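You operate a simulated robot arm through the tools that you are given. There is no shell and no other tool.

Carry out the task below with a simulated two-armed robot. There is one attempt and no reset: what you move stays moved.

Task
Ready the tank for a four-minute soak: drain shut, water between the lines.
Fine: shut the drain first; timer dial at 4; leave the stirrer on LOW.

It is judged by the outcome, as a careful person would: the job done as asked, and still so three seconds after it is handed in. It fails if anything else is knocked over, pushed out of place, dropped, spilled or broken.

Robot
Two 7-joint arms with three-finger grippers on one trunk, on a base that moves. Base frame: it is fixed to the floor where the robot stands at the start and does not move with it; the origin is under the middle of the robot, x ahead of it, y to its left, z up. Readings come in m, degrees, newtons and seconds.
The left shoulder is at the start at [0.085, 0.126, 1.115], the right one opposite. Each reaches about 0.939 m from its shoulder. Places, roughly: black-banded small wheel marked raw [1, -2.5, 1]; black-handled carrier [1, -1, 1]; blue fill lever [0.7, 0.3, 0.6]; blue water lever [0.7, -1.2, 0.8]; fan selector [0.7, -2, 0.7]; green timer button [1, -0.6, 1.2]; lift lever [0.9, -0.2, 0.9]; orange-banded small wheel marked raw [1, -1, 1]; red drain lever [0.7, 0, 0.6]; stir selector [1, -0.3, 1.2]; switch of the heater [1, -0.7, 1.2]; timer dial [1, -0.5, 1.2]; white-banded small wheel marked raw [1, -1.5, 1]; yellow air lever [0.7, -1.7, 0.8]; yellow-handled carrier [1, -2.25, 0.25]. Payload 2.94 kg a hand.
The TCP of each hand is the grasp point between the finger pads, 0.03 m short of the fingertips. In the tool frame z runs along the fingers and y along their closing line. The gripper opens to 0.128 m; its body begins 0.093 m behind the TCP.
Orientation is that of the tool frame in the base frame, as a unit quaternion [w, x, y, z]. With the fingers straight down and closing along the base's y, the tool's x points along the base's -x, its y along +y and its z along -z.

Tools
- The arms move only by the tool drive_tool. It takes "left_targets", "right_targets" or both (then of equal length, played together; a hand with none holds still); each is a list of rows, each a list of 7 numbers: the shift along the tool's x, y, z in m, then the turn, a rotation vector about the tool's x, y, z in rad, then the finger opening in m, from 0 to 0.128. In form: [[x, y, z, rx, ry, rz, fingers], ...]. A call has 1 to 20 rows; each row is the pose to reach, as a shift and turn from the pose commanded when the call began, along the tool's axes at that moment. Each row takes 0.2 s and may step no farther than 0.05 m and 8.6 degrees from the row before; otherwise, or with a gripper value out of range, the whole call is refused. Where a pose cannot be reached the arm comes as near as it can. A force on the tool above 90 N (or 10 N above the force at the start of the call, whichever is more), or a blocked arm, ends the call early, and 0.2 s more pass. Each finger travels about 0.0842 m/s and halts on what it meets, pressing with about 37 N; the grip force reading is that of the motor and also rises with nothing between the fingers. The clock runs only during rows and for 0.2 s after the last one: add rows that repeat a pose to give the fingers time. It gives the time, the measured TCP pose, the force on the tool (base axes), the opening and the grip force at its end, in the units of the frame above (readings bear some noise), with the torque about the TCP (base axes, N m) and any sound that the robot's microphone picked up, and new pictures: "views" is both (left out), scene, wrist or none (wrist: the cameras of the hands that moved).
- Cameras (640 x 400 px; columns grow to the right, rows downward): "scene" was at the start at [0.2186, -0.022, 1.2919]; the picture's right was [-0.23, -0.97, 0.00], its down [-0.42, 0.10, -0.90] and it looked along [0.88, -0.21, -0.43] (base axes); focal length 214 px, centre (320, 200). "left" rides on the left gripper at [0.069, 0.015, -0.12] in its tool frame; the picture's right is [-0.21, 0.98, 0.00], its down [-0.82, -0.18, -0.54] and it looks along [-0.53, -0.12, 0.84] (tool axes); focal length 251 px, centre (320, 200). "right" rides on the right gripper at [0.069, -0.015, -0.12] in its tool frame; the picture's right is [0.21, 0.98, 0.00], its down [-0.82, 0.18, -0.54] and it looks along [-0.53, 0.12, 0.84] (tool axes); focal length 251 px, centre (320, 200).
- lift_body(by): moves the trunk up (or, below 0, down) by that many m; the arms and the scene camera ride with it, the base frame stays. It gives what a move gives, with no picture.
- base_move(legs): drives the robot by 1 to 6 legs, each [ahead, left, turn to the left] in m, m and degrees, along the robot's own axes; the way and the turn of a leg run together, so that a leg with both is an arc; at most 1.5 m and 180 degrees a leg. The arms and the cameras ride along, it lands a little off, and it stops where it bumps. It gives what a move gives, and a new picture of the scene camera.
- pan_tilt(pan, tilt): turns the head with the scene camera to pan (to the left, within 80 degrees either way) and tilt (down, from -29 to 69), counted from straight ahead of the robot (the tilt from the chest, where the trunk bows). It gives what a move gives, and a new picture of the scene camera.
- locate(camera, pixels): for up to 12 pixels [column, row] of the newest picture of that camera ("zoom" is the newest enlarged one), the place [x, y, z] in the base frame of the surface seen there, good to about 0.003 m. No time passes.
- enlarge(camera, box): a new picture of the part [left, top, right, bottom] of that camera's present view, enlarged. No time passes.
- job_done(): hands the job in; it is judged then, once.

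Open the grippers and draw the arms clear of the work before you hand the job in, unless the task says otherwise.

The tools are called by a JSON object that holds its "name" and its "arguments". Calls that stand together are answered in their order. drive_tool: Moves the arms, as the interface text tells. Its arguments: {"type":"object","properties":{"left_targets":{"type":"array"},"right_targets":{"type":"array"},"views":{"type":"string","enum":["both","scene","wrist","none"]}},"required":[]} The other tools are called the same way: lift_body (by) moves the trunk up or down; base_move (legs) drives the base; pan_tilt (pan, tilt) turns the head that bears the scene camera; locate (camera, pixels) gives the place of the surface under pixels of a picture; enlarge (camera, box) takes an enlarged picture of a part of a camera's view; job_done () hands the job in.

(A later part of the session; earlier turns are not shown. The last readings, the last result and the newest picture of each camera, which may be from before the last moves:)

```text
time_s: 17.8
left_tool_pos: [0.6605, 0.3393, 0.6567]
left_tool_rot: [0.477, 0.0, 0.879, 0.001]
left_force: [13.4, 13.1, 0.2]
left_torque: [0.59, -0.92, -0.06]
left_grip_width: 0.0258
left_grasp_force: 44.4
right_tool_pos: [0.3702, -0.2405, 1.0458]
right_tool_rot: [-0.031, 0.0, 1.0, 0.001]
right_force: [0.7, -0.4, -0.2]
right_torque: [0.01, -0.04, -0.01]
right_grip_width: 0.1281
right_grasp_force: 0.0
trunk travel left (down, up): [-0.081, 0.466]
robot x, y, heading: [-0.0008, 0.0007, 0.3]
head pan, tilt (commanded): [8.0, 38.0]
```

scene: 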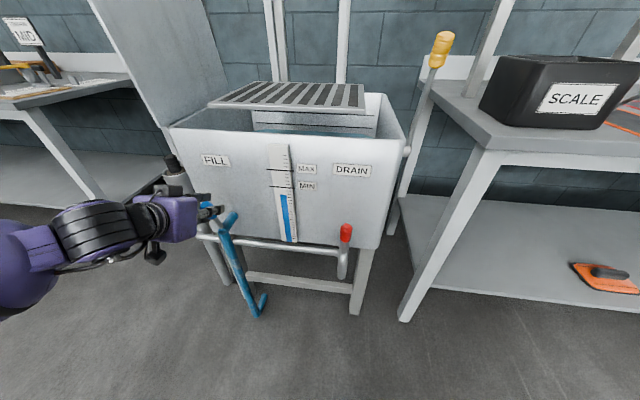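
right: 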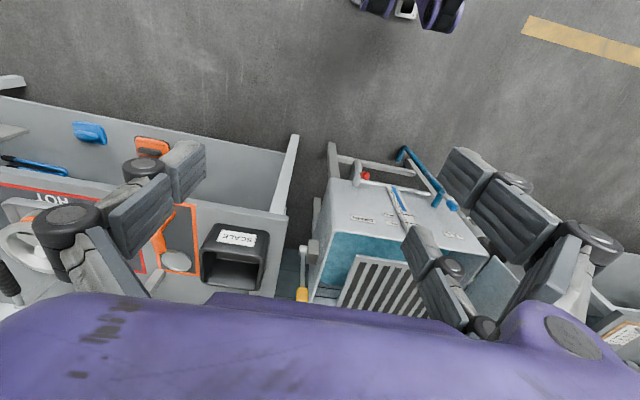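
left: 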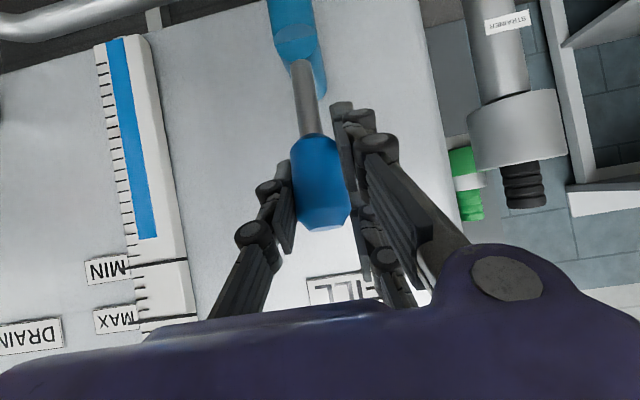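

The lever moved with about 13 N of friction. I'll zoom in on the gauge to read the level at this opening.

{"name": "enlarge", "arguments": {"camera": "scene", "box": [265, 140, 361, 260]}}

{"name": "drive_tool", "arguments": {"left_targets": [[0, 0, 0, 0, 0, 0, 0.02], [0, 0, 0, 0, 0, 0, 0.02], [0, 0, 0, 0, 0, 0, 0.02], [0, 0, 0, 0, 0, 0, 0.02]], "views": "both"}}

{"name": "enlarge", "arguments": {"camera": "scene", "box": [265, 140, 361, 260]}}

```text
3.33 times, centred on (313, 200) of scene
```

zoom: 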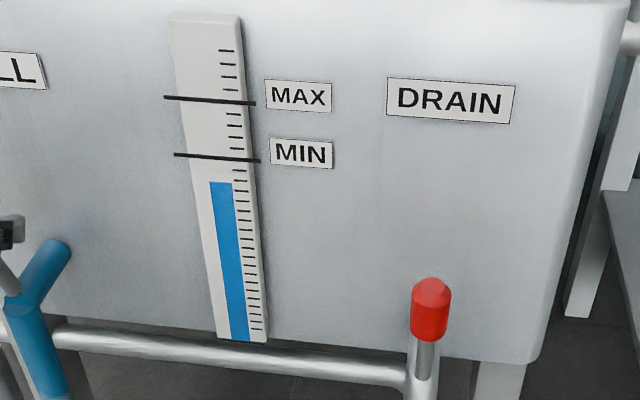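

```text
time_s: 18.8
left_tool_pos: [0.6599, 0.3394, 0.6563]
left_tool_rot: [0.476, -0.001, 0.879, 0.0]
left_force: [12.8, 16.6, 2.6]
left_torque: [0.67, -1.03, 0.16]
left_grip_width: 0.0259
left_grasp_force: 45.5
right_tool_pos: [0.37, -0.2411, 1.0454]
right_tool_rot: [-0.03, -0.001, 1.0, 0.0]
right_force: [0.0, -0.4, 0.7]
right_torque: [0.02, 0.04, 0.04]
right_grip_width: 0.1279
right_grasp_force: 0.1
trunk travel left (down, up): [-0.081, 0.466]
robot x, y, heading: [-0.0028, 0.0019, 0.0]
head pan, tilt (commanded): [8.0, 38.0]
```

scene: 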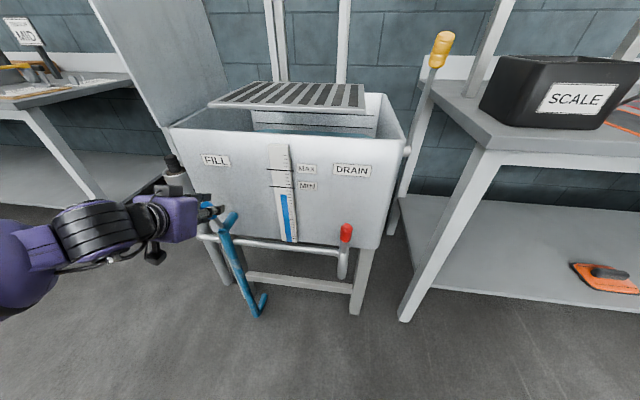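
left: 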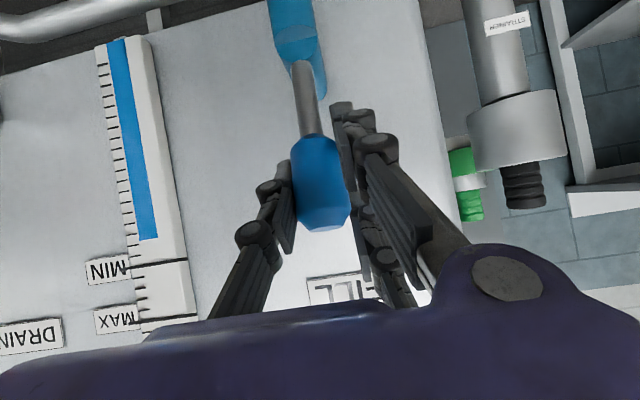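

```text
3.33 times, centred on (313, 200) of scene
```

zoom: 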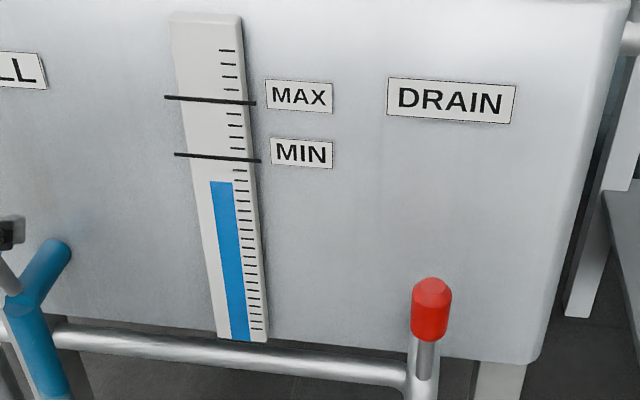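

The level stays at row 182 in the zoom, so at about 10° there is little or no flow. I'll open the lever another 14° or so.

{"name": "drive_tool", "arguments": {"left_targets": [[0.0088, -0.002, -0.008, 0, -0.12, 0, 0.02], [0.0176, -0.002, -0.016, 0, -0.24, 0, 0.02], [0.0176, -0.002, -0.016, 0, -0.24, 0, 0.02]], "views": "both"}}

{"name": "enlarge", "arguments": {"camera": "scene", "box": [265, 140, 361, 260]}}

```text
time_s: 19.6
left_tool_pos: [0.6365, 0.3393, 0.646]
left_tool_rot: [0.575, -0.001, 0.818, 0.001]
left_force: [17.8, 17.1, -16.3]
left_torque: [0.63, -0.53, 0.25]
left_grip_width: 0.0249
left_grasp_force: 45.1
right_tool_pos: [0.3724, -0.2396, 1.0446]
right_tool_rot: [-0.031, 0.0, 1.0, -0.001]
right_force: [-1.1, 0.7, -0.2]
right_torque: [-0.03, 0.04, 0.01]
right_grip_width: 0.1281
right_grasp_force: 0.1
trunk travel left (down, up): [-0.081, 0.466]
robot x, y, heading: [0.004, -0.0061, 0.1]
head pan, tilt (commanded): [8.0, 38.0]
```

scene: 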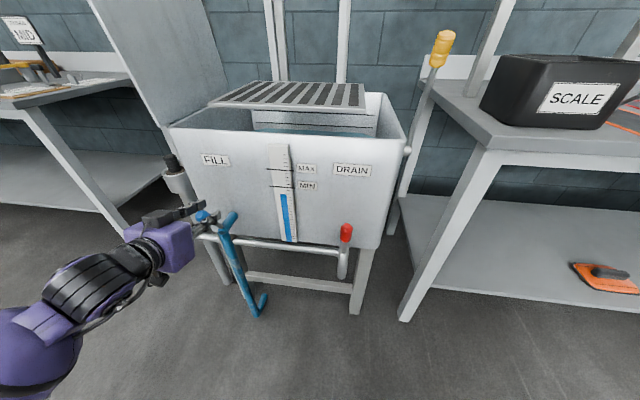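
left: 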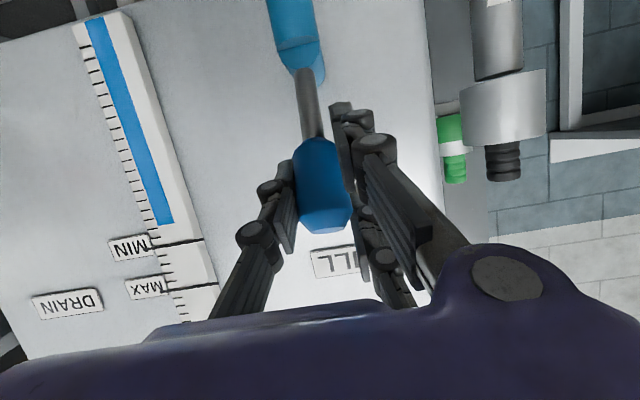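

```text
3.33 times, centred on (313, 200) of scene
```

zoom: 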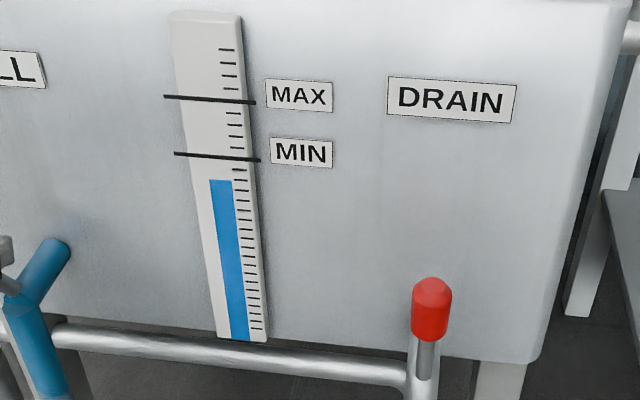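

The level has begun to rise, from row 182 to 180. I'll hold here for about 1.6 s and measure the rate.

{"name": "drive_tool", "arguments": {"left_targets": [[0, 0, 0, 0, 0, 0, 0.02], [0, 0, 0, 0, 0, 0, 0.02], [0, 0, 0, 0, 0, 0, 0.02], [0, 0, 0, 0, 0, 0, 0.02], [0, 0, 0, 0, 0, 0, 0.02], [0, 0, 0, 0, 0, 0, 0.02], [0, 0, 0, 0, 0, 0, 0.02]], "views": "both"}}

{"name": "enlarge", "arguments": {"camera": "scene", "box": [265, 140, 361, 260]}}

```text
time_s: 21.2
left_tool_pos: [0.6376, 0.3396, 0.6467]
left_tool_rot: [0.574, -0.001, 0.819, 0.0]
left_force: [11.1, 12.9, -22.6]
left_torque: [0.26, 0.09, 0.1]
left_grip_width: 0.0249
left_grasp_force: 44.4
right_tool_pos: [0.3725, -0.2396, 1.0445]
right_tool_rot: [-0.031, 0.001, 1.0, -0.001]
right_force: [-0.4, 0.3, -0.2]
right_torque: [-0.01, 0.03, 0.03]
right_grip_width: 0.1279
right_grasp_force: 0.0
trunk travel left (down, up): [-0.081, 0.466]
robot x, y, heading: [-0.0002, 0.0016, 0.0]
head pan, tilt (commanded): [8.0, 38.0]
```

scene: 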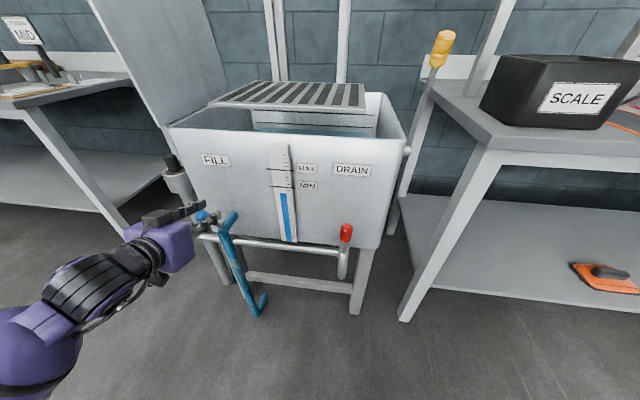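
left: 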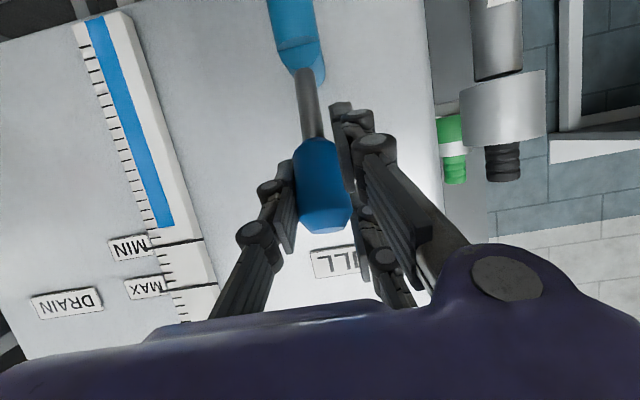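

```text
3.33 times, centred on (313, 200) of scene
```

zoom: 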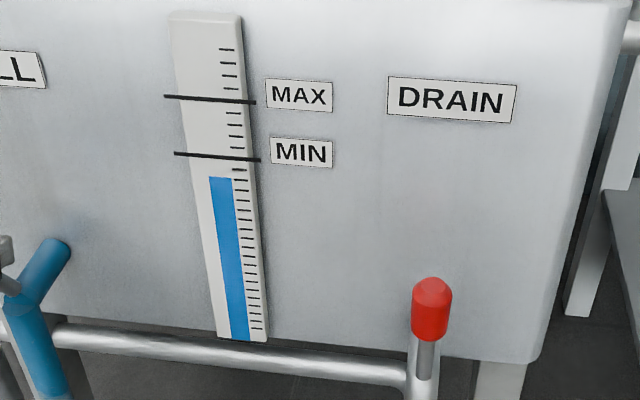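

The level rises about 2 zoom pixels (roughly 2 mm) per second, from row 180 to 177, which is well under control. I'll hold the lever here for another 4 s; the aim is about row 128, midway between MIN (157) and MAX (99).

{"name": "drive_tool", "arguments": {"left_targets": [[0, 0, 0, 0, 0, 0, 0.02], [0, 0, 0, 0, 0, 0, 0.02], [0, 0, 0, 0, 0, 0, 0.02], [0, 0, 0, 0, 0, 0, 0.02], [0, 0, 0, 0, 0, 0, 0.02], [0, 0, 0, 0, 0, 0, 0.02], [0, 0, 0, 0, 0, 0, 0.02], [0, 0, 0, 0, 0, 0, 0.02], [0, 0, 0, 0, 0, 0, 0.02], [0, 0, 0, 0, 0, 0, 0.02], [0, 0, 0, 0, 0, 0, 0.02], [0, 0, 0, 0, 0, 0, 0.02], [0, 0, 0, 0, 0, 0, 0.02], [0, 0, 0, 0, 0, 0, 0.02], [0, 0, 0, 0, 0, 0, 0.02], [0, 0, 0, 0, 0, 0, 0.02], [0, 0, 0, 0, 0, 0, 0.02], [0, 0, 0, 0, 0, 0, 0.02], [0, 0, 0, 0, 0, 0, 0.02], [0, 0, 0, 0, 0, 0, 0.02]], "views": "scene"}}

{"name": "enlarge", "arguments": {"camera": "scene", "box": [265, 140, 361, 260]}}

```text
time_s: 25.4
left_tool_pos: [0.638, 0.339, 0.6476]
left_tool_rot: [0.575, -0.002, 0.818, 0.001]
left_force: [5.1, 7.9, -28.2]
left_torque: [0.18, 0.66, -0.03]
left_grip_width: 0.0245
left_grasp_force: 45.1
right_tool_pos: [0.372, -0.2404, 1.0443]
right_tool_rot: [-0.034, 0.0, 0.999, -0.001]
right_force: [-0.3, 0.2, -0.6]
right_torque: [0.01, -0.02, 0.01]
right_grip_width: 0.1281
right_grasp_force: 0.0
trunk travel left (down, up): [-0.081, 0.466]
robot x, y, heading: [-0.0003, -0.0017, -0.1]
head pan, tilt (commanded): [8.0, 38.0]
```

scene: 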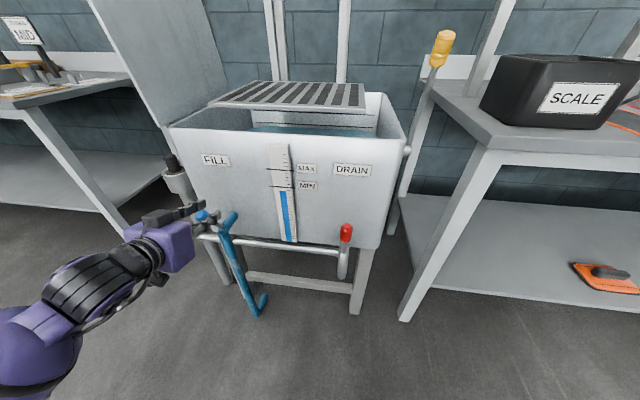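

```text
3.33 times, centred on (313, 200) of scene
```

zoom: 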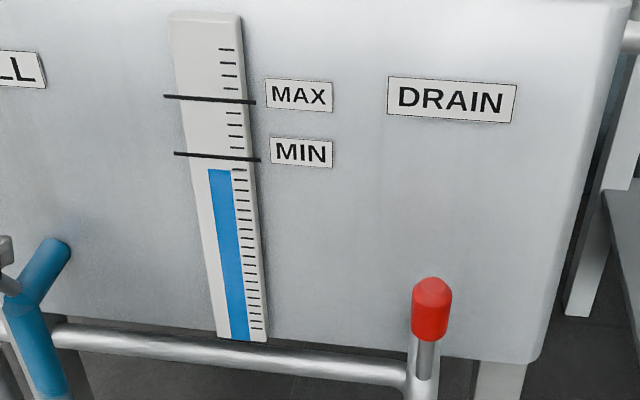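

The level is at row 169, rising about 1.9 px/s. I'll open the lever a few degrees more, easing the built-up downward force, and hold for about 3 s.

{"name": "drive_tool", "arguments": {"left_targets": [[0.0062, 0, -0.0025, 0, -0.06, 0, 0.02], [0.0125, 0, -0.0051, 0, -0.12, 0, 0.02], [0.0125, 0, -0.0051, 0, -0.12, 0, 0.02], [0.0125, 0, -0.0051, 0, -0.12, 0, 0.02], [0.0125, 0, -0.0051, 0, -0.12, 0, 0.02], [0.0125, 0, -0.0051, 0, -0.12, 0, 0.02], [0.0125, 0, -0.0051, 0, -0.12, 0, 0.02], [0.0125, 0, -0.0051, 0, -0.12, 0, 0.02], [0.0125, 0, -0.0051, 0, -0.12, 0, 0.02], [0.0125, 0, -0.0051, 0, -0.12, 0, 0.02], [0.0125, 0, -0.0051, 0, -0.12, 0, 0.02], [0.0125, 0, -0.0051, 0, -0.12, 0, 0.02], [0.0125, 0, -0.0051, 0, -0.12, 0, 0.02], [0.0125, 0, -0.0051, 0, -0.12, 0, 0.02], [0.0125, 0, -0.0051, 0, -0.12, 0, 0.02]], "views": "both"}}

{"name": "enlarge", "arguments": {"camera": "scene", "box": [265, 140, 361, 260]}}

```text
time_s: 28.6
left_tool_pos: [0.6271, 0.3391, 0.6396]
left_tool_rot: [0.626, -0.001, 0.78, 0.001]
left_force: [5.3, 24.7, -3.4]
left_torque: [0.31, -0.13, 0.25]
left_grip_width: 0.024
left_grasp_force: 44.6
right_tool_pos: [0.3694, -0.2403, 1.0452]
right_tool_rot: [-0.03, 0.0, 1.0, 0.0]
right_force: [-0.2, 0.2, 0.2]
right_torque: [0.03, -0.04, 0.03]
right_grip_width: 0.1281
right_grasp_force: 0.1
trunk travel left (down, up): [-0.081, 0.466]
robot x, y, heading: [-0.0008, 0.0011, -0.1]
head pan, tilt (commanded): [8.0, 38.0]
```

scene: 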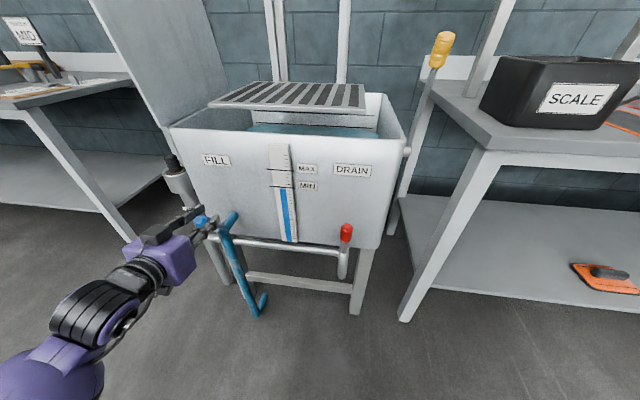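
left: 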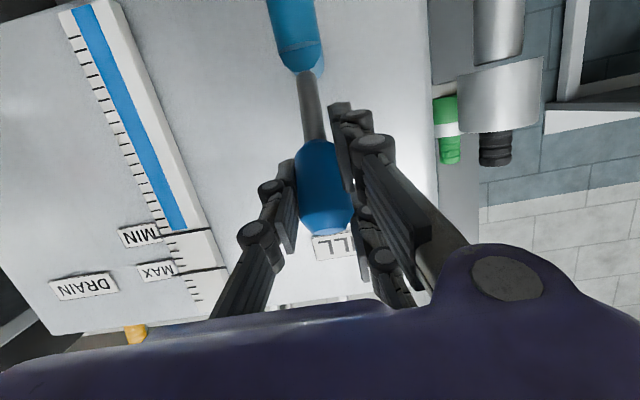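

```text
3.33 times, centred on (313, 200) of scene
```

zoom: 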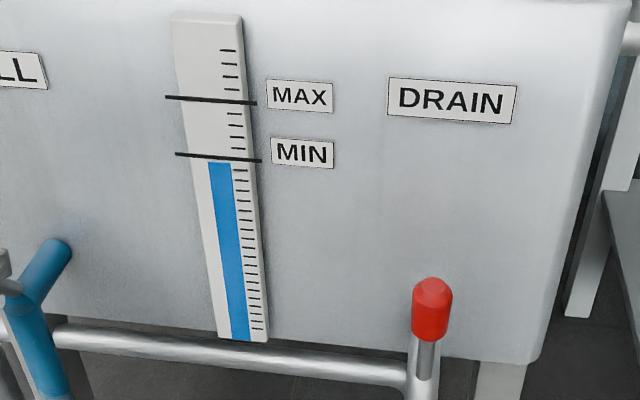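

The level is at row 162, just below MIN at 157, and rising about 2.4 px/s. I'll keep holding for 4.2 s.

{"name": "drive_tool", "arguments": {"left_targets": [[0, 0, 0, 0, 0, 0, 0.02], [0, 0, 0, 0, 0, 0, 0.02], [0, 0, 0, 0, 0, 0, 0.02], [0, 0, 0, 0, 0, 0, 0.02], [0, 0, 0, 0, 0, 0, 0.02], [0, 0, 0, 0, 0, 0, 0.02], [0, 0, 0, 0, 0, 0, 0.02], [0, 0, 0, 0, 0, 0, 0.02], [0, 0, 0, 0, 0, 0, 0.02], [0, 0, 0, 0, 0, 0, 0.02], [0, 0, 0, 0, 0, 0, 0.02], [0, 0, 0, 0, 0, 0, 0.02], [0, 0, 0, 0, 0, 0, 0.02], [0, 0, 0, 0, 0, 0, 0.02], [0, 0, 0, 0, 0, 0, 0.02], [0, 0, 0, 0, 0, 0, 0.02], [0, 0, 0, 0, 0, 0, 0.02], [0, 0, 0, 0, 0, 0, 0.02], [0, 0, 0, 0, 0, 0, 0.02], [0, 0, 0, 0, 0, 0, 0.02]], "views": "scene"}}

{"name": "enlarge", "arguments": {"camera": "scene", "box": [265, 140, 361, 260]}}

```text
time_s: 32.8
left_tool_pos: [0.627, 0.3385, 0.6388]
left_tool_rot: [0.625, -0.001, 0.78, -0.001]
left_force: [-1.1, 23.6, -6.7]
left_torque: [0.31, 0.4, 0.21]
left_grip_width: 0.0242
left_grasp_force: 45.3
right_tool_pos: [0.3703, -0.2396, 1.0462]
right_tool_rot: [-0.03, 0.0, 1.0, -0.001]
right_force: [-0.7, 0.6, 1.0]
right_torque: [-0.01, -0.01, 0.01]
right_grip_width: 0.1281
right_grasp_force: 0.1
trunk travel left (down, up): [-0.081, 0.466]
robot x, y, heading: [-0.0013, -0.0005, 0.1]
head pan, tilt (commanded): [8.0, 38.0]
```

scene: 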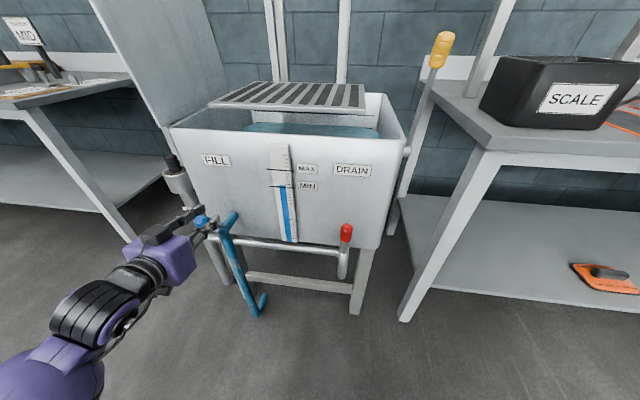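

```text
3.33 times, centred on (313, 200) of scene
```

zoom: 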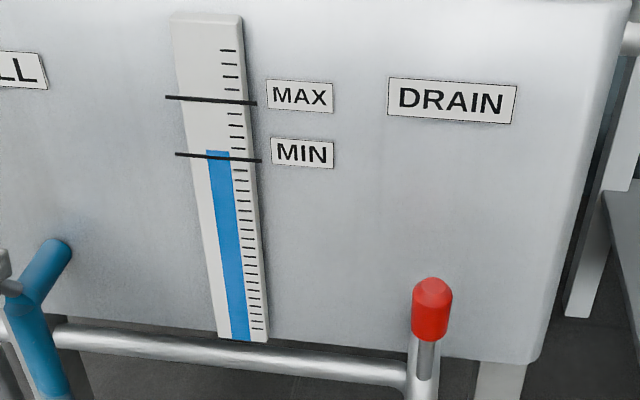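

The level is at row 150, just above MIN, rising about 2.7 px/s. I'll hold for another 4.2 s.

{"name": "drive_tool", "arguments": {"left_targets": [[0, 0, 0, 0, 0, 0, 0.02], [0, 0, 0, 0, 0, 0, 0.02], [0, 0, 0, 0, 0, 0, 0.02], [0, 0, 0, 0, 0, 0, 0.02], [0, 0, 0, 0, 0, 0, 0.02], [0, 0, 0, 0, 0, 0, 0.02], [0, 0, 0, 0, 0, 0, 0.02], [0, 0, 0, 0, 0, 0, 0.02], [0, 0, 0, 0, 0, 0, 0.02], [0, 0, 0, 0, 0, 0, 0.02], [0, 0, 0, 0, 0, 0, 0.02], [0, 0, 0, 0, 0, 0, 0.02], [0, 0, 0, 0, 0, 0, 0.02], [0, 0, 0, 0, 0, 0, 0.02], [0, 0, 0, 0, 0, 0, 0.02], [0, 0, 0, 0, 0, 0, 0.02], [0, 0, 0, 0, 0, 0, 0.02], [0, 0, 0, 0, 0, 0, 0.02], [0, 0, 0, 0, 0, 0, 0.02], [0, 0, 0, 0, 0, 0, 0.02]], "views": "scene"}}

{"name": "enlarge", "arguments": {"camera": "scene", "box": [265, 140, 361, 260]}}

```text
time_s: 37.0
left_tool_pos: [0.6273, 0.3388, 0.6392]
left_tool_rot: [0.624, -0.001, 0.781, 0.0]
left_force: [-1.5, 22.0, -8.9]
left_torque: [0.22, 0.52, 0.17]
left_grip_width: 0.0245
left_grasp_force: 44.8
right_tool_pos: [0.3708, -0.2388, 1.0456]
right_tool_rot: [-0.032, 0.0, 0.999, -0.002]
right_force: [0.9, 0.6, 0.0]
right_torque: [-0.02, 0.0, -0.01]
right_grip_width: 0.128
right_grasp_force: 0.1
trunk travel left (down, up): [-0.081, 0.466]
robot x, y, heading: [-0.0013, 0.0015, 0.1]
head pan, tilt (commanded): [8.0, 38.0]
```

scene: 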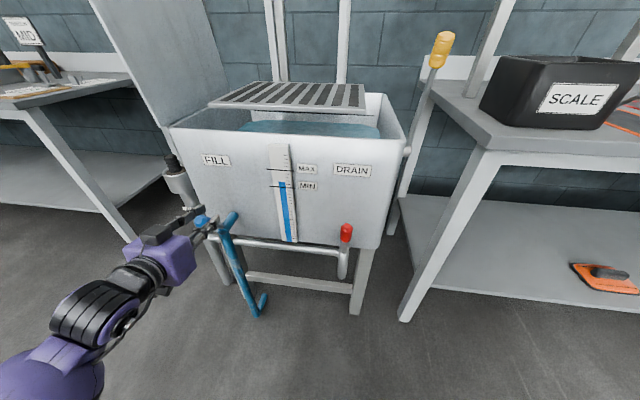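

```text
3.33 times, centred on (313, 200) of scene
```

zoom: 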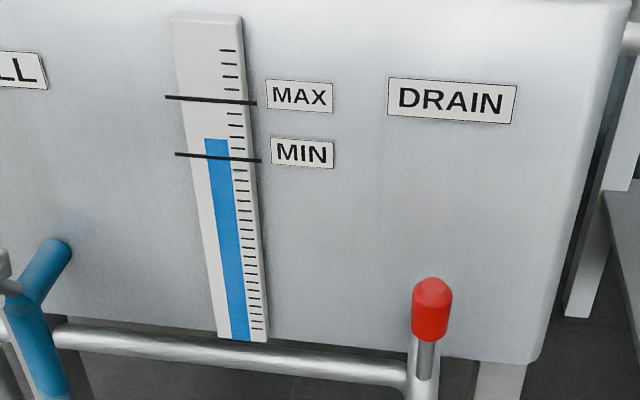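

The level is at row 138. I'll hold 2 s more, then push the fill lever back upright along its arc with a slight overshoot, which should leave the level near row 130.

{"name": "drive_tool", "arguments": {"left_targets": [[0, 0, 0, 0, 0, 0, 0.02], [0, 0, 0, 0, 0, 0, 0.02], [0, 0, 0, 0, 0, 0, 0.02], [0, 0, 0, 0, 0, 0, 0.02], [0, 0, 0, 0, 0, 0, 0.02], [0, 0, 0, 0, 0, 0, 0.02], [0, 0, 0, 0, 0, 0, 0.02], [0, 0, 0, 0, 0, 0, 0.02], [0, 0, 0, 0, 0, 0, 0.02], [0, 0, 0, 0, 0, 0, 0.02], [-0.0094, 0, 0.0077, 0, 0.12, 0, 0.02], [-0.0174, 0, 0.0169, 0, 0.239, 0, 0.02], [-0.0233, 0, 0.0259, 0, 0.346, 0, 0.02], [-0.0277, 0, 0.0358, 0, 0.452, 0, 0.02], [-0.0309, 0, 0.0461, 0, 0.559, 0, 0.02], [-0.0323, 0, 0.0522, 0, 0.559, 0, 0.02]], "views": "both"}}

{"name": "enlarge", "arguments": {"camera": "scene", "box": [265, 140, 361, 260]}}

```text
time_s: 40.4
left_tool_pos: [0.6765, 0.3382, 0.6539]
left_tool_rot: [0.376, -0.002, 0.927, 0.004]
left_force: [-64.7, 12.6, -15.6]
left_torque: [0.11, 1.21, 0.2]
left_grip_width: 0.0248
left_grasp_force: 45.4
right_tool_pos: [0.3646, -0.2397, 1.0469]
right_tool_rot: [-0.029, 0.0, 1.0, -0.001]
right_force: [-0.9, -0.4, -0.6]
right_torque: [0.01, 0.0, -0.01]
right_grip_width: 0.128
right_grasp_force: 0.2
trunk travel left (down, up): [-0.081, 0.466]
robot x, y, heading: [0.0003, -0.003, 0.3]
head pan, tilt (commanded): [8.0, 38.0]
```

scene: 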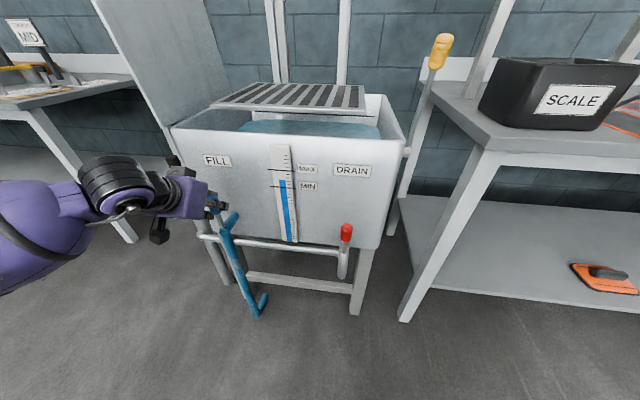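
left: 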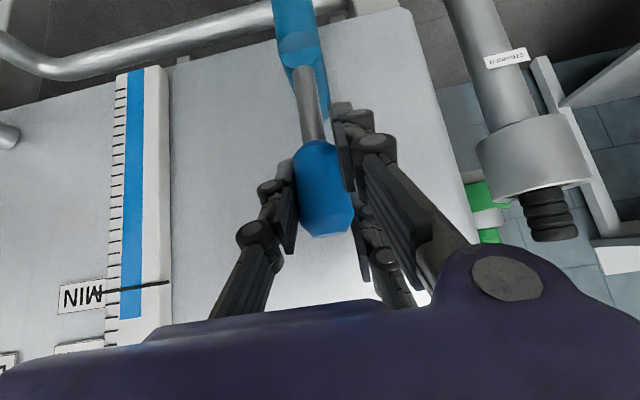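

```text
3.33 times, centred on (313, 200) of scene
```

zoom: 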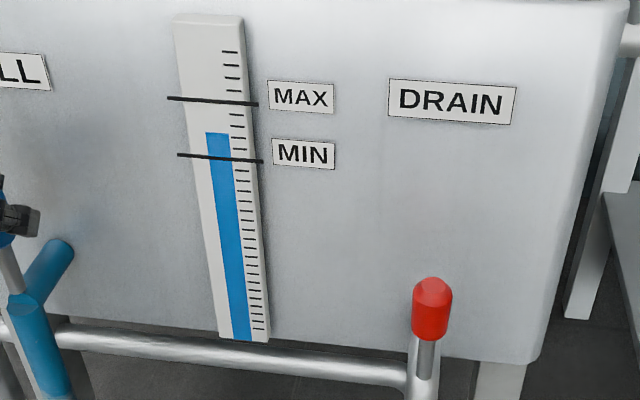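

The level is at row 132, between MIN (157) and MAX (100), and the 65 N push shows the lever is on its stop. I'll check that it is upright before letting go.

{"name": "locate", "arguments": {"camera": "left", "pixels": [[326, 225], [323, 200], [320, 170], [318, 150], [312, 120], [306, 85], [295, 20], [131, 318], [131, 291]]}}

```text
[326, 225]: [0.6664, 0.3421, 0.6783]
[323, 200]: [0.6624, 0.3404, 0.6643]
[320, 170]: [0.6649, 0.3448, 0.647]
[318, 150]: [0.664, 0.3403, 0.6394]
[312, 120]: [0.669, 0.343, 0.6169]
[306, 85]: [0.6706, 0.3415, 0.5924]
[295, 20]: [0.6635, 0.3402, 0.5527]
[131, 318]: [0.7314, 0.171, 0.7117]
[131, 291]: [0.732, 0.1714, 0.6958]
```

The fill lever is upright, with its knob front at x≈0.664. I'll relax, open the fingers and back away.

{"name": "drive_tool", "arguments": {"left_targets": [[0.0022, 0, -0.005, 0, 0, 0, 0.02], [0.0022, 0, -0.005, 0, 0, 0, 0.06], [0.0022, 0, -0.005, 0, 0, 0, 0.1], [0.0022, 0, -0.005, 0, 0, 0, 0.128], [0.0022, 0, -0.005, 0, 0, 0, 0.128], [0.0022, 0, -0.035, 0, 0, 0, 0.128], [0.0022, 0, -0.07, 0, 0, 0, 0.128], [0.0022, 0, -0.105, 0, 0, 0, 0.128], [0.0022, 0, -0.14, 0, 0, 0, 0.128], [0.0022, 0, -0.175, 0, 0, 0, 0.128]], "views": "both"}}

{"name": "enlarge", "arguments": {"camera": "scene", "box": [265, 140, 361, 260]}}

```text
time_s: 42.6
left_tool_pos: [0.5568, 0.3366, 0.7827]
left_tool_rot: [0.387, 0.001, 0.922, 0.0]
left_force: [0.1, -0.2, 0.9]
left_torque: [-0.02, 0.01, 0.02]
left_grip_width: 0.128
left_grasp_force: 0.0
right_tool_pos: [0.3704, -0.2416, 1.044]
right_tool_rot: [-0.031, 0.0, 1.0, 0.001]
right_force: [-0.4, 0.4, -0.2]
right_torque: [-0.05, -0.02, 0.01]
right_grip_width: 0.1282
right_grasp_force: 0.1
trunk travel left (down, up): [-0.081, 0.466]
robot x, y, heading: [-0.0006, 0.0028, -0.3]
head pan, tilt (commanded): [8.0, 38.0]
```

scene: 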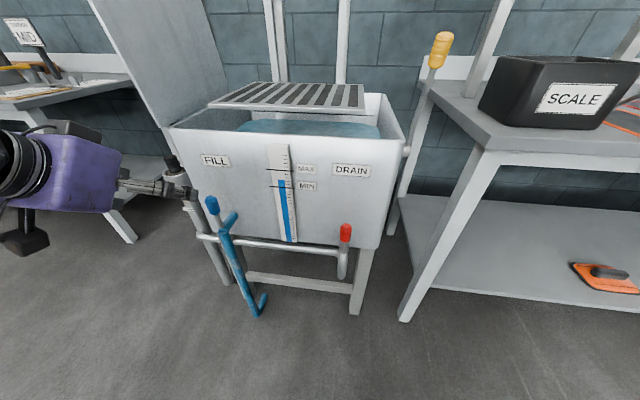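
left: 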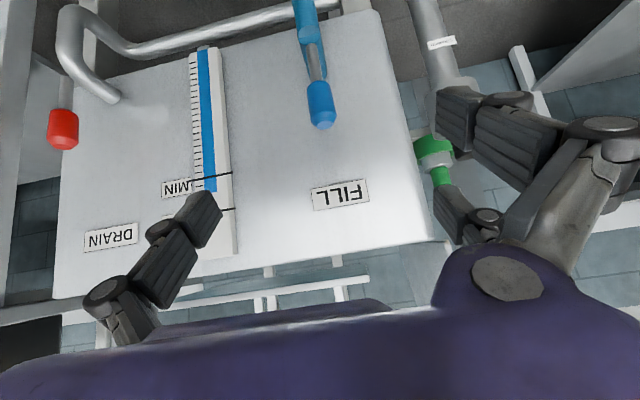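

```text
3.33 times, centred on (313, 200) of scene
```

zoom: 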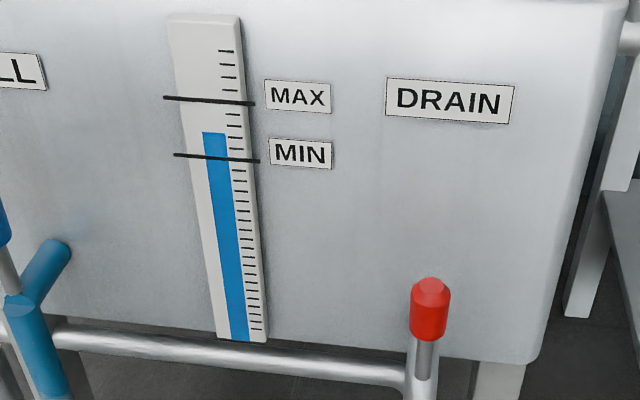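

The level has stayed at row 132 and both levers are upright. Next I'll pull the left hand back toward the body and up, away from the tank, before turning to the panel.

{"name": "drive_tool", "arguments": {"left_targets": [[0.02, -0.01, -0.035, 0, 0.12, 0, 0.128], [0.04, -0.02, -0.07, 0, 0.24, 0, 0.128], [0.06, -0.03, -0.1, 0, 0.36, 0, 0.128], [0.075, -0.04, -0.13, 0, 0.48, 0, 0.128], [0.085, -0.05, -0.16, 0, 0.6, 0, 0.128], [0.09, -0.06, -0.19, 0, 0.7, 0, 0.128], [0.09, -0.06, -0.22, 0, 0.78, 0, 0.128]], "views": "none"}}

{"name": "lift_body", "arguments": {"by": 0.3}}

{"name": "pan_tilt", "arguments": {"pan": -25, "tilt": 15}}

```text
time_s: 44.2
left_tool_pos: [0.3378, 0.2764, 0.8738]
left_tool_rot: [0.011, 0.001, 1.0, -0.002]
left_force: [2.0, 0.7, -4.2]
left_torque: [0.0, 0.25, 0.02]
left_grip_width: 0.128
left_grasp_force: 0.1
right_tool_pos: [0.3683, -0.2404, 1.046]
right_tool_rot: [-0.03, 0.0, 1.0, 0.0]
right_force: [-0.9, 0.6, 0.4]
right_torque: [-0.04, -0.12, -0.01]
right_grip_width: 0.1279
right_grasp_force: 0.0
trunk travel left (down, up): [-0.081, 0.466]
robot x, y, heading: [-0.0056, 0.0005, -0.1]
head pan, tilt (commanded): [8.0, 38.0]
```

```text
time_s: 47.2
left_tool_pos: [0.3389, 0.2767, 1.1726]
left_tool_rot: [0.006, -0.001, 1.0, 0.001]
left_force: [0.3, -0.3, 0.3]
left_torque: [0.02, -0.04, -0.01]
left_grip_width: 0.1279
left_grasp_force: 0.1
right_tool_pos: [0.3699, -0.2407, 1.3447]
right_tool_rot: [-0.03, -0.001, 1.0, 0.002]
right_force: [-0.2, 0.1, 0.7]
right_torque: [0.03, 0.03, 0.01]
right_grip_width: 0.1281
right_grasp_force: 0.0
trunk travel left (down, up): [-0.381, 0.166]
robot x, y, heading: [-0.0029, 0.0004, 0.2]
head pan, tilt (commanded): [8.0, 38.0]
```

```text
time_s: 48.1
left_tool_pos: [0.3393, 0.2774, 1.1726]
left_tool_rot: [0.007, 0.0, 1.0, 0.0]
left_force: [0.2, 0.8, 0.1]
left_torque: [-0.02, 0.02, 0.02]
left_grip_width: 0.1278
left_grasp_force: 0.0
right_tool_pos: [0.3693, -0.2409, 1.3473]
right_tool_rot: [-0.031, 0.0, 1.0, 0.0]
right_force: [-0.6, -0.4, -0.8]
right_torque: [0.01, 0.01, -0.03]
right_grip_width: 0.1282
right_grasp_force: 0.0
trunk travel left (down, up): [-0.381, 0.166]
robot x, y, heading: [-0.0021, -0.0007, 0.0]
head pan, tilt (commanded): [-25.0, 15.0]
```

scene: 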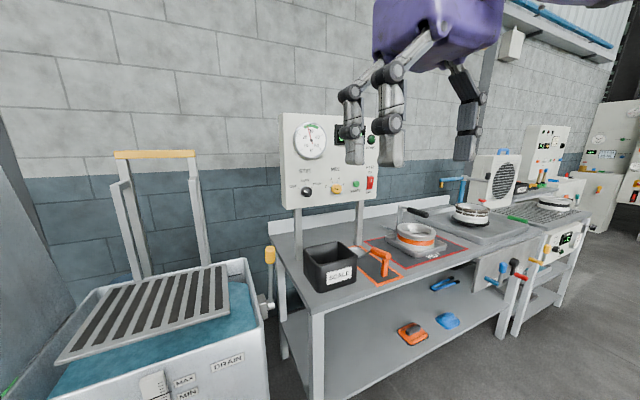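

The panel and table are in view, with the stir selector at (307,191) and the timer dial at (336,189). I'll locate the knobs, the panel face, the table's front edge, the SCALE box and the yellow lift lever.

{"name": "locate", "arguments": {"camera": "scene", "pixels": [[307, 191], [336, 189], [320, 196], [356, 184], [372, 183], [300, 270], [340, 290], [320, 308], [420, 276], [269, 255], [285, 115], [299, 196]]}}

{"name": "enlarge", "arguments": {"camera": "scene", "box": [280, 130, 390, 210]}}

```text
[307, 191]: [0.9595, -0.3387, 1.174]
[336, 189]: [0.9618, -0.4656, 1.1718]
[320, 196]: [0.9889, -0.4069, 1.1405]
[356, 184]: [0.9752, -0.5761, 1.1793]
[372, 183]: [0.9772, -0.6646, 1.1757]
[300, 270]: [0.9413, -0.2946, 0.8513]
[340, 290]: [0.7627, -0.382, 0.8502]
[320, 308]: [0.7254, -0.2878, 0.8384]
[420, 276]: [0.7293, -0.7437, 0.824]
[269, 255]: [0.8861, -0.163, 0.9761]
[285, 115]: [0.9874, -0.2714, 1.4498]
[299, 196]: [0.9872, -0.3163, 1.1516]
```

```text
5.00 times, centred on (335, 170) of scene
```

zoom: 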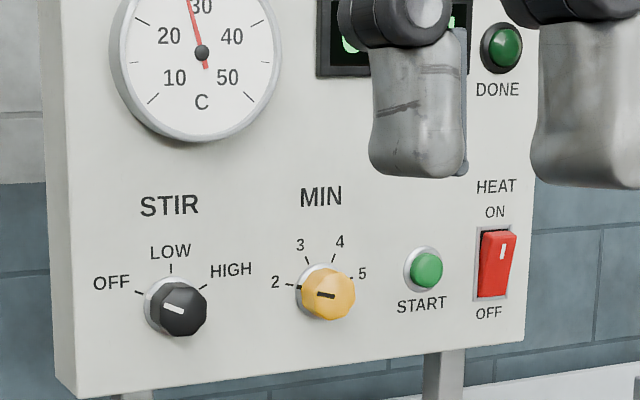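

The panel face is at x≈0.988, with the stir knob at (0.96, -0.339, 1.173) and the timer dial at (0.96, -0.466, 1.172). The table edge is at x≈0.73, so I'll drive 0.16 m ahead and 0.3 m to the right, which stays well clear of it.

{"name": "base_move", "arguments": {"legs": [[0.0, -0.3, 0.0], [0.16, 0.0, 0.0]]}}

```text
time_s: 52.4
left_tool_pos: [0.4951, -0.0222, 1.1733]
left_tool_rot: [0.007, -0.001, 1.0, 0.0]
left_force: [-0.3, -0.3, 0.0]
left_torque: [0.0, 0.02, 0.05]
left_grip_width: 0.1281
left_grasp_force: 0.2
right_tool_pos: [0.5271, -0.5394, 1.346]
right_tool_rot: [-0.031, -0.002, 1.0, 0.0]
right_force: [0.0, -0.8, 0.3]
right_torque: [0.01, 0.03, 0.01]
right_grip_width: 0.1281
right_grasp_force: 0.1
trunk travel left (down, up): [-0.381, 0.166]
robot x, y, heading: [0.1557, -0.3022, 0.2]
head pan, tilt (commanded): [-25.0, 15.0]
```

scene: 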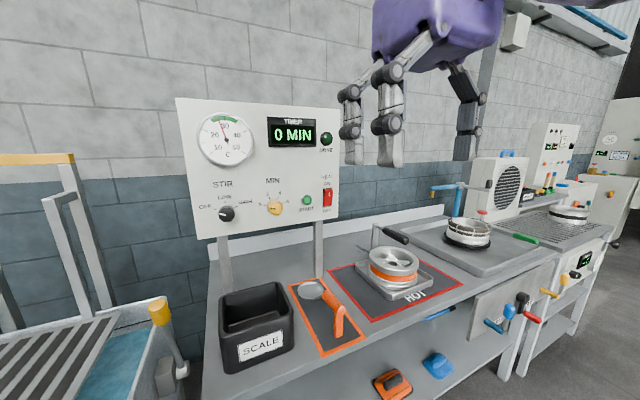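

The panel is closer now. I'll zoom in on the two knobs and locate their faces and pointer marks.

{"name": "enlarge", "arguments": {"camera": "scene", "box": [190, 175, 300, 235]}}

{"name": "locate", "arguments": {"camera": "zoom", "pixels": [[213, 225], [197, 225], [230, 225], [205, 248], [493, 190], [470, 190], [515, 190], [493, 165], [493, 215], [350, 200], [620, 160]]}}

```text
5.82 times, centred on (245, 205) of scene
```

zoom: 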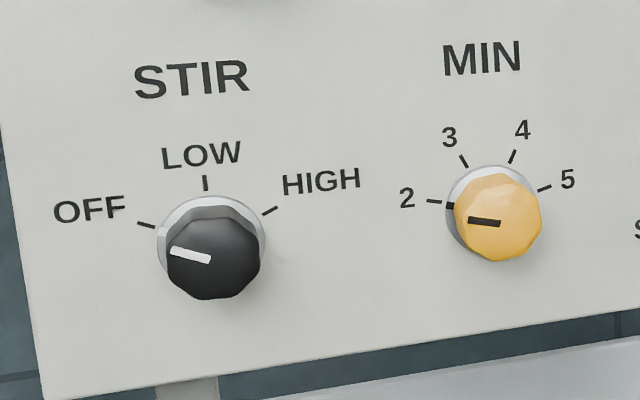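

```text
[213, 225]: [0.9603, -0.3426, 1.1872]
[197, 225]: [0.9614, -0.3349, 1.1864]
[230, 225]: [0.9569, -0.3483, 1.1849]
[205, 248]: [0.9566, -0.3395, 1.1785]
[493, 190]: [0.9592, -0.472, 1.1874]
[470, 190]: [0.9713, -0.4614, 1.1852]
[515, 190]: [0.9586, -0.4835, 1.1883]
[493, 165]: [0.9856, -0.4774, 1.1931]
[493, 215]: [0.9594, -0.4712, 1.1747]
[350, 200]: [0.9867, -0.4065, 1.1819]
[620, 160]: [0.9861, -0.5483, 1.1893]
```

The stir pointer is at OFF (LOW is straight up) and the timer pointer is at 2, so both need clockwise turns. I'll turn the right hand to point its fingers forward and bring it to a spot about 0.11 m in front of the stir knob.

{"name": "drive_tool", "arguments": {"right_targets": [[-0.0278, 0.0167, 0.0127, 0, -0.136, 0, 0.115], [-0.0555, 0.0333, 0.0254, 0, -0.272, 0, 0.1], [-0.0833, 0.05, 0.0382, 0, -0.408, 0, 0.09], [-0.111, 0.0667, 0.0509, 0, -0.544, 0, 0.08], [-0.1388, 0.0833, 0.0636, 0, -0.68, 0, 0.08], [-0.1665, 0.1, 0.0764, 0, -0.816, 0, 0.08], [-0.1943, 0.1167, 0.0891, 0, -0.952, 0, 0.08], [-0.222, 0.1333, 0.1018, 0, -1.088, 0, 0.08], [-0.2498, 0.15, 0.1145, 0, -1.224, 0, 0.08], [-0.2775, 0.1667, 0.1273, 0, -1.36, 0, 0.08], [-0.3053, 0.1833, 0.14, 0, -1.496, 0, 0.08], [-0.333, 0.2, 0.1527, 0, -1.632, 0, 0.08]], "views": "both"}}

```text
time_s: 55.0
left_tool_pos: [0.4958, -0.0214, 1.1736]
left_tool_rot: [0.007, -0.002, 1.0, 0.0]
left_force: [-0.8, 0.9, 0.3]
left_torque: [-0.07, -0.03, 0.03]
left_grip_width: 0.1278
left_grasp_force: 0.1
right_tool_pos: [0.8352, -0.3899, 1.218]
right_tool_rot: [0.7, -0.002, 0.714, 0.001]
right_force: [0.5, -0.4, -0.7]
right_torque: [-0.01, -0.08, -0.02]
right_grip_width: 0.08
right_grasp_force: 0.1
right hand out of reach, approached as far as the arm can: row 11, 12
trunk travel left (down, up): [-0.381, 0.166]
robot x, y, heading: [0.1566, -0.2994, 0.1]
head pan, tilt (commanded): [-25.0, 15.0]
```

scene: 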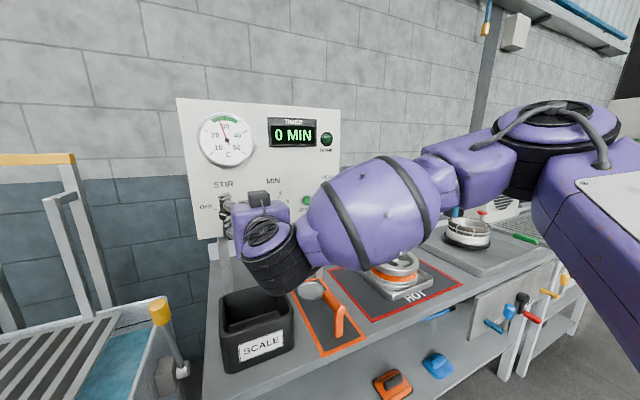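
right: 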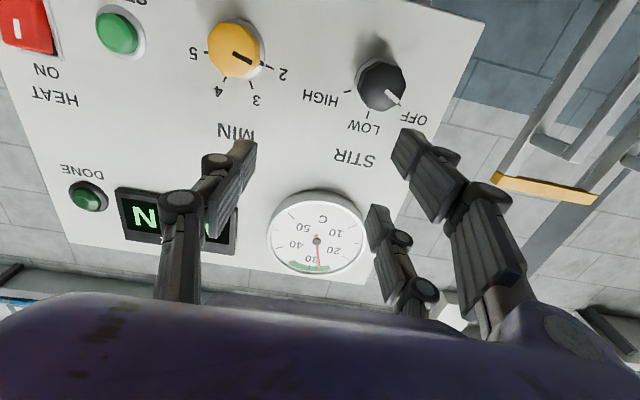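

The hand now points forward, at (0.835, -0.39, 1.218), but it fell short of the target. I'll send a small backward shift to learn what pose the arm counts from.

{"name": "drive_tool", "arguments": {"right_targets": [[0, 0, -0.01, 0, 0, 0, 0.08], [0, 0, -0.02, 0, 0, 0, 0.08]], "views": "wrist"}}

```text
time_s: 55.6
left_tool_pos: [0.4947, -0.0224, 1.1721]
left_tool_rot: [0.007, -0.001, 1.0, 0.0]
left_force: [-0.5, 0.3, 0.9]
left_torque: [-0.03, 0.01, 0.0]
left_grip_width: 0.1277
left_grasp_force: 0.0
right_tool_pos: [0.8146, -0.3902, 1.2175]
right_tool_rot: [0.705, 0.0, 0.709, 0.001]
right_force: [0.1, 0.6, -1.1]
right_torque: [0.01, -0.01, 0.01]
right_grip_width: 0.0804
right_grasp_force: 0.1
right hand out of reach, approached as far as the arm can: row 1
trunk travel left (down, up): [-0.381, 0.166]
robot x, y, heading: [0.1595, -0.3005, 0.2]
head pan, tilt (commanded): [-25.0, 15.0]
```

right: 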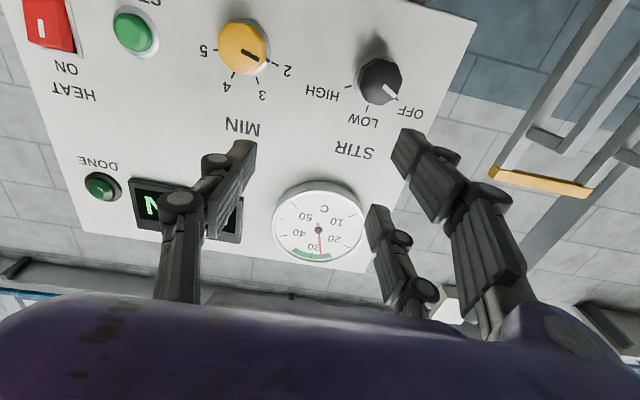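

Moves count from the pose actually reached. From here I'll try going left and down toward the stir knob, keeping x at about 0.81.

{"name": "drive_tool", "arguments": {"right_targets": [[0.011, 0.0, 0, 0, 0, 0, 0.08], [0.022, 0.0, 0, 0, 0, 0, 0.08], [0.033, 0.0, 0, 0, 0, 0, 0.08], [0.045, 0.0, 0, 0, 0, 0, 0.08], [0.045, 0.0125, 0, 0, 0, 0, 0.08], [0.045, 0.025, 0, 0, 0, 0, 0.08], [0.045, 0.0375, 0, 0, 0, 0, 0.08], [0.045, 0.05, 0, 0, 0, 0, 0.08]], "views": "both"}}

```text
time_s: 57.4
left_tool_pos: [0.4961, -0.022, 1.1724]
left_tool_rot: [0.007, -0.001, 1.0, 0.0]
left_force: [-0.1, -0.3, 0.1]
left_torque: [-0.01, -0.04, 0.0]
left_grip_width: 0.1279
left_grasp_force: 0.1
right_tool_pos: [0.8005, -0.3828, 1.2155]
right_tool_rot: [0.705, -0.001, 0.709, 0.001]
right_force: [-0.9, -0.7, -0.3]
right_torque: [0.0, -0.02, 0.01]
right_grip_width: 0.0801
right_grasp_force: 0.1
right hand out of reach, approached as far as the arm can: row 1, 2, 3, 4, 5, 6, 7, 8
trunk travel left (down, up): [-0.381, 0.166]
robot x, y, heading: [0.1554, -0.2992, 0.1]
head pan, tilt (commanded): [-25.0, 15.0]
```

scene: 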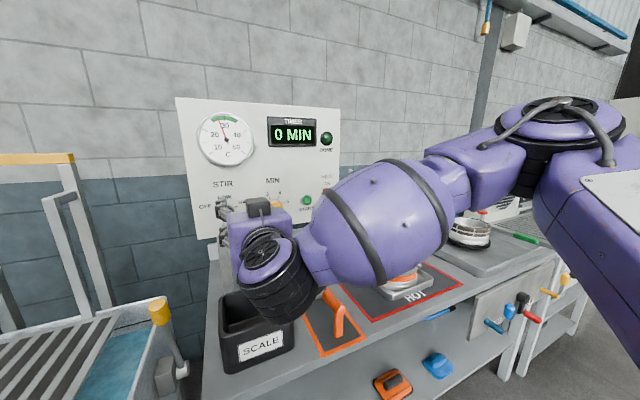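
right: 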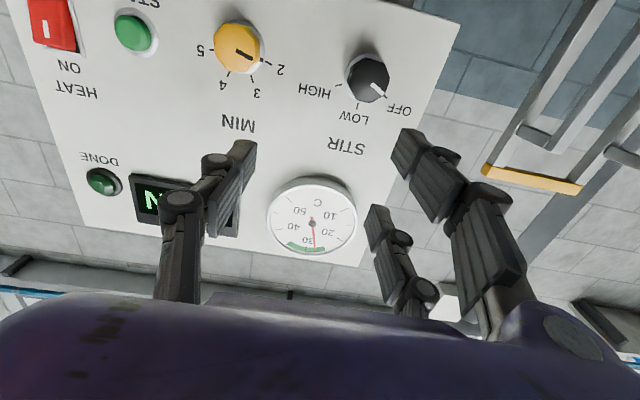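

Going down at this short reach is limited. I'll extend forward first, to x≈0.89 with the tips still clear of the knobs, where the wrist should be less bent, then try down and left.

{"name": "drive_tool", "arguments": {"right_targets": [[0, 0, 0.03, 0, 0, 0, 0.08], [0, 0, 0.06, 0, 0, 0, 0.08], [0, 0, 0.085, 0, 0, 0, 0.08], [0.012, 0.01, 0.085, 0, 0, 0, 0.08], [0.024, 0.02, 0.085, 0, 0, 0, 0.08], [0.034, 0.03, 0.085, 0, 0, 0, 0.08], [0.044, 0.044, 0.085, 0, 0, 0, 0.08]], "views": "both"}}

```text
time_s: 59.0
left_tool_pos: [0.4961, -0.022, 1.1717]
left_tool_rot: [0.007, -0.002, 1.0, 0.0]
left_force: [0.6, -1.3, 1.0]
left_torque: [0.01, -0.05, -0.03]
left_grip_width: 0.1281
left_grasp_force: 0.1
right_tool_pos: [0.8626, -0.3899, 1.2369]
right_tool_rot: [0.704, -0.001, 0.71, 0.001]
right_force: [-0.5, -0.2, -0.5]
right_torque: [0.02, -0.03, -0.01]
right_grip_width: 0.08
right_grasp_force: 0.1
right hand out of reach, approached as far as the arm can: row 1, 2, 3, 4, 5, 6, 7
trunk travel left (down, up): [-0.381, 0.166]
robot x, y, heading: [0.1573, -0.3013, 0.5]
head pan, tilt (commanded): [-25.0, 15.0]
```

scene: 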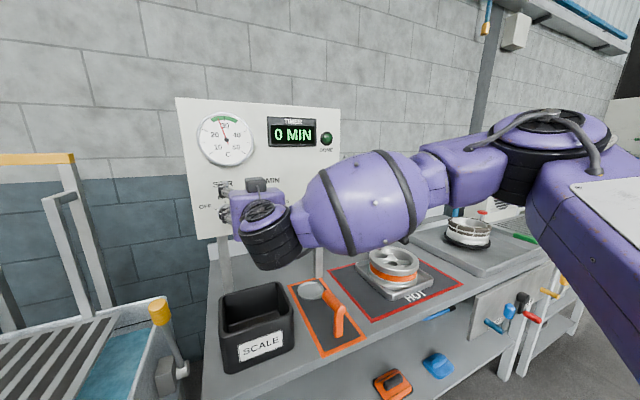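
right: 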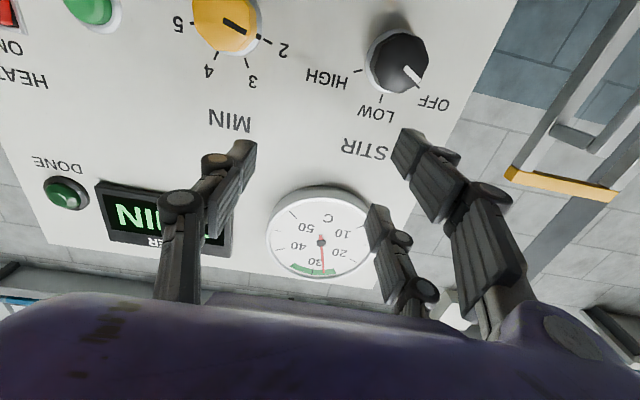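

Reaching forward here pushes the hand up to z=1.237, so the arm is against a joint limit. A lower shoulder further to the left should help, so I'll check the forearm's clearance over the table items first.

{"name": "locate", "arguments": {"camera": "scene", "pixels": [[360, 235], [385, 225], [275, 260], [395, 255], [405, 237], [260, 210], [335, 300], [165, 195], [60, 160], [560, 150], [255, 290], [160, 310]]}}

```text
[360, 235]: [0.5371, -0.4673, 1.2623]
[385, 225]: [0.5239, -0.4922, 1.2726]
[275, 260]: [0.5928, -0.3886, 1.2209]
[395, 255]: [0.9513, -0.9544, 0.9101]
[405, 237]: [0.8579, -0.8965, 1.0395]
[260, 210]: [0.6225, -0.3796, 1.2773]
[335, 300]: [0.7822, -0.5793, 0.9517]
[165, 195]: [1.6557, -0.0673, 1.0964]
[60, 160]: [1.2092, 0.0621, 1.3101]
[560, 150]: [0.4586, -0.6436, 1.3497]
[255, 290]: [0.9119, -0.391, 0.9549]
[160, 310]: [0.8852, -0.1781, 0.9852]
```

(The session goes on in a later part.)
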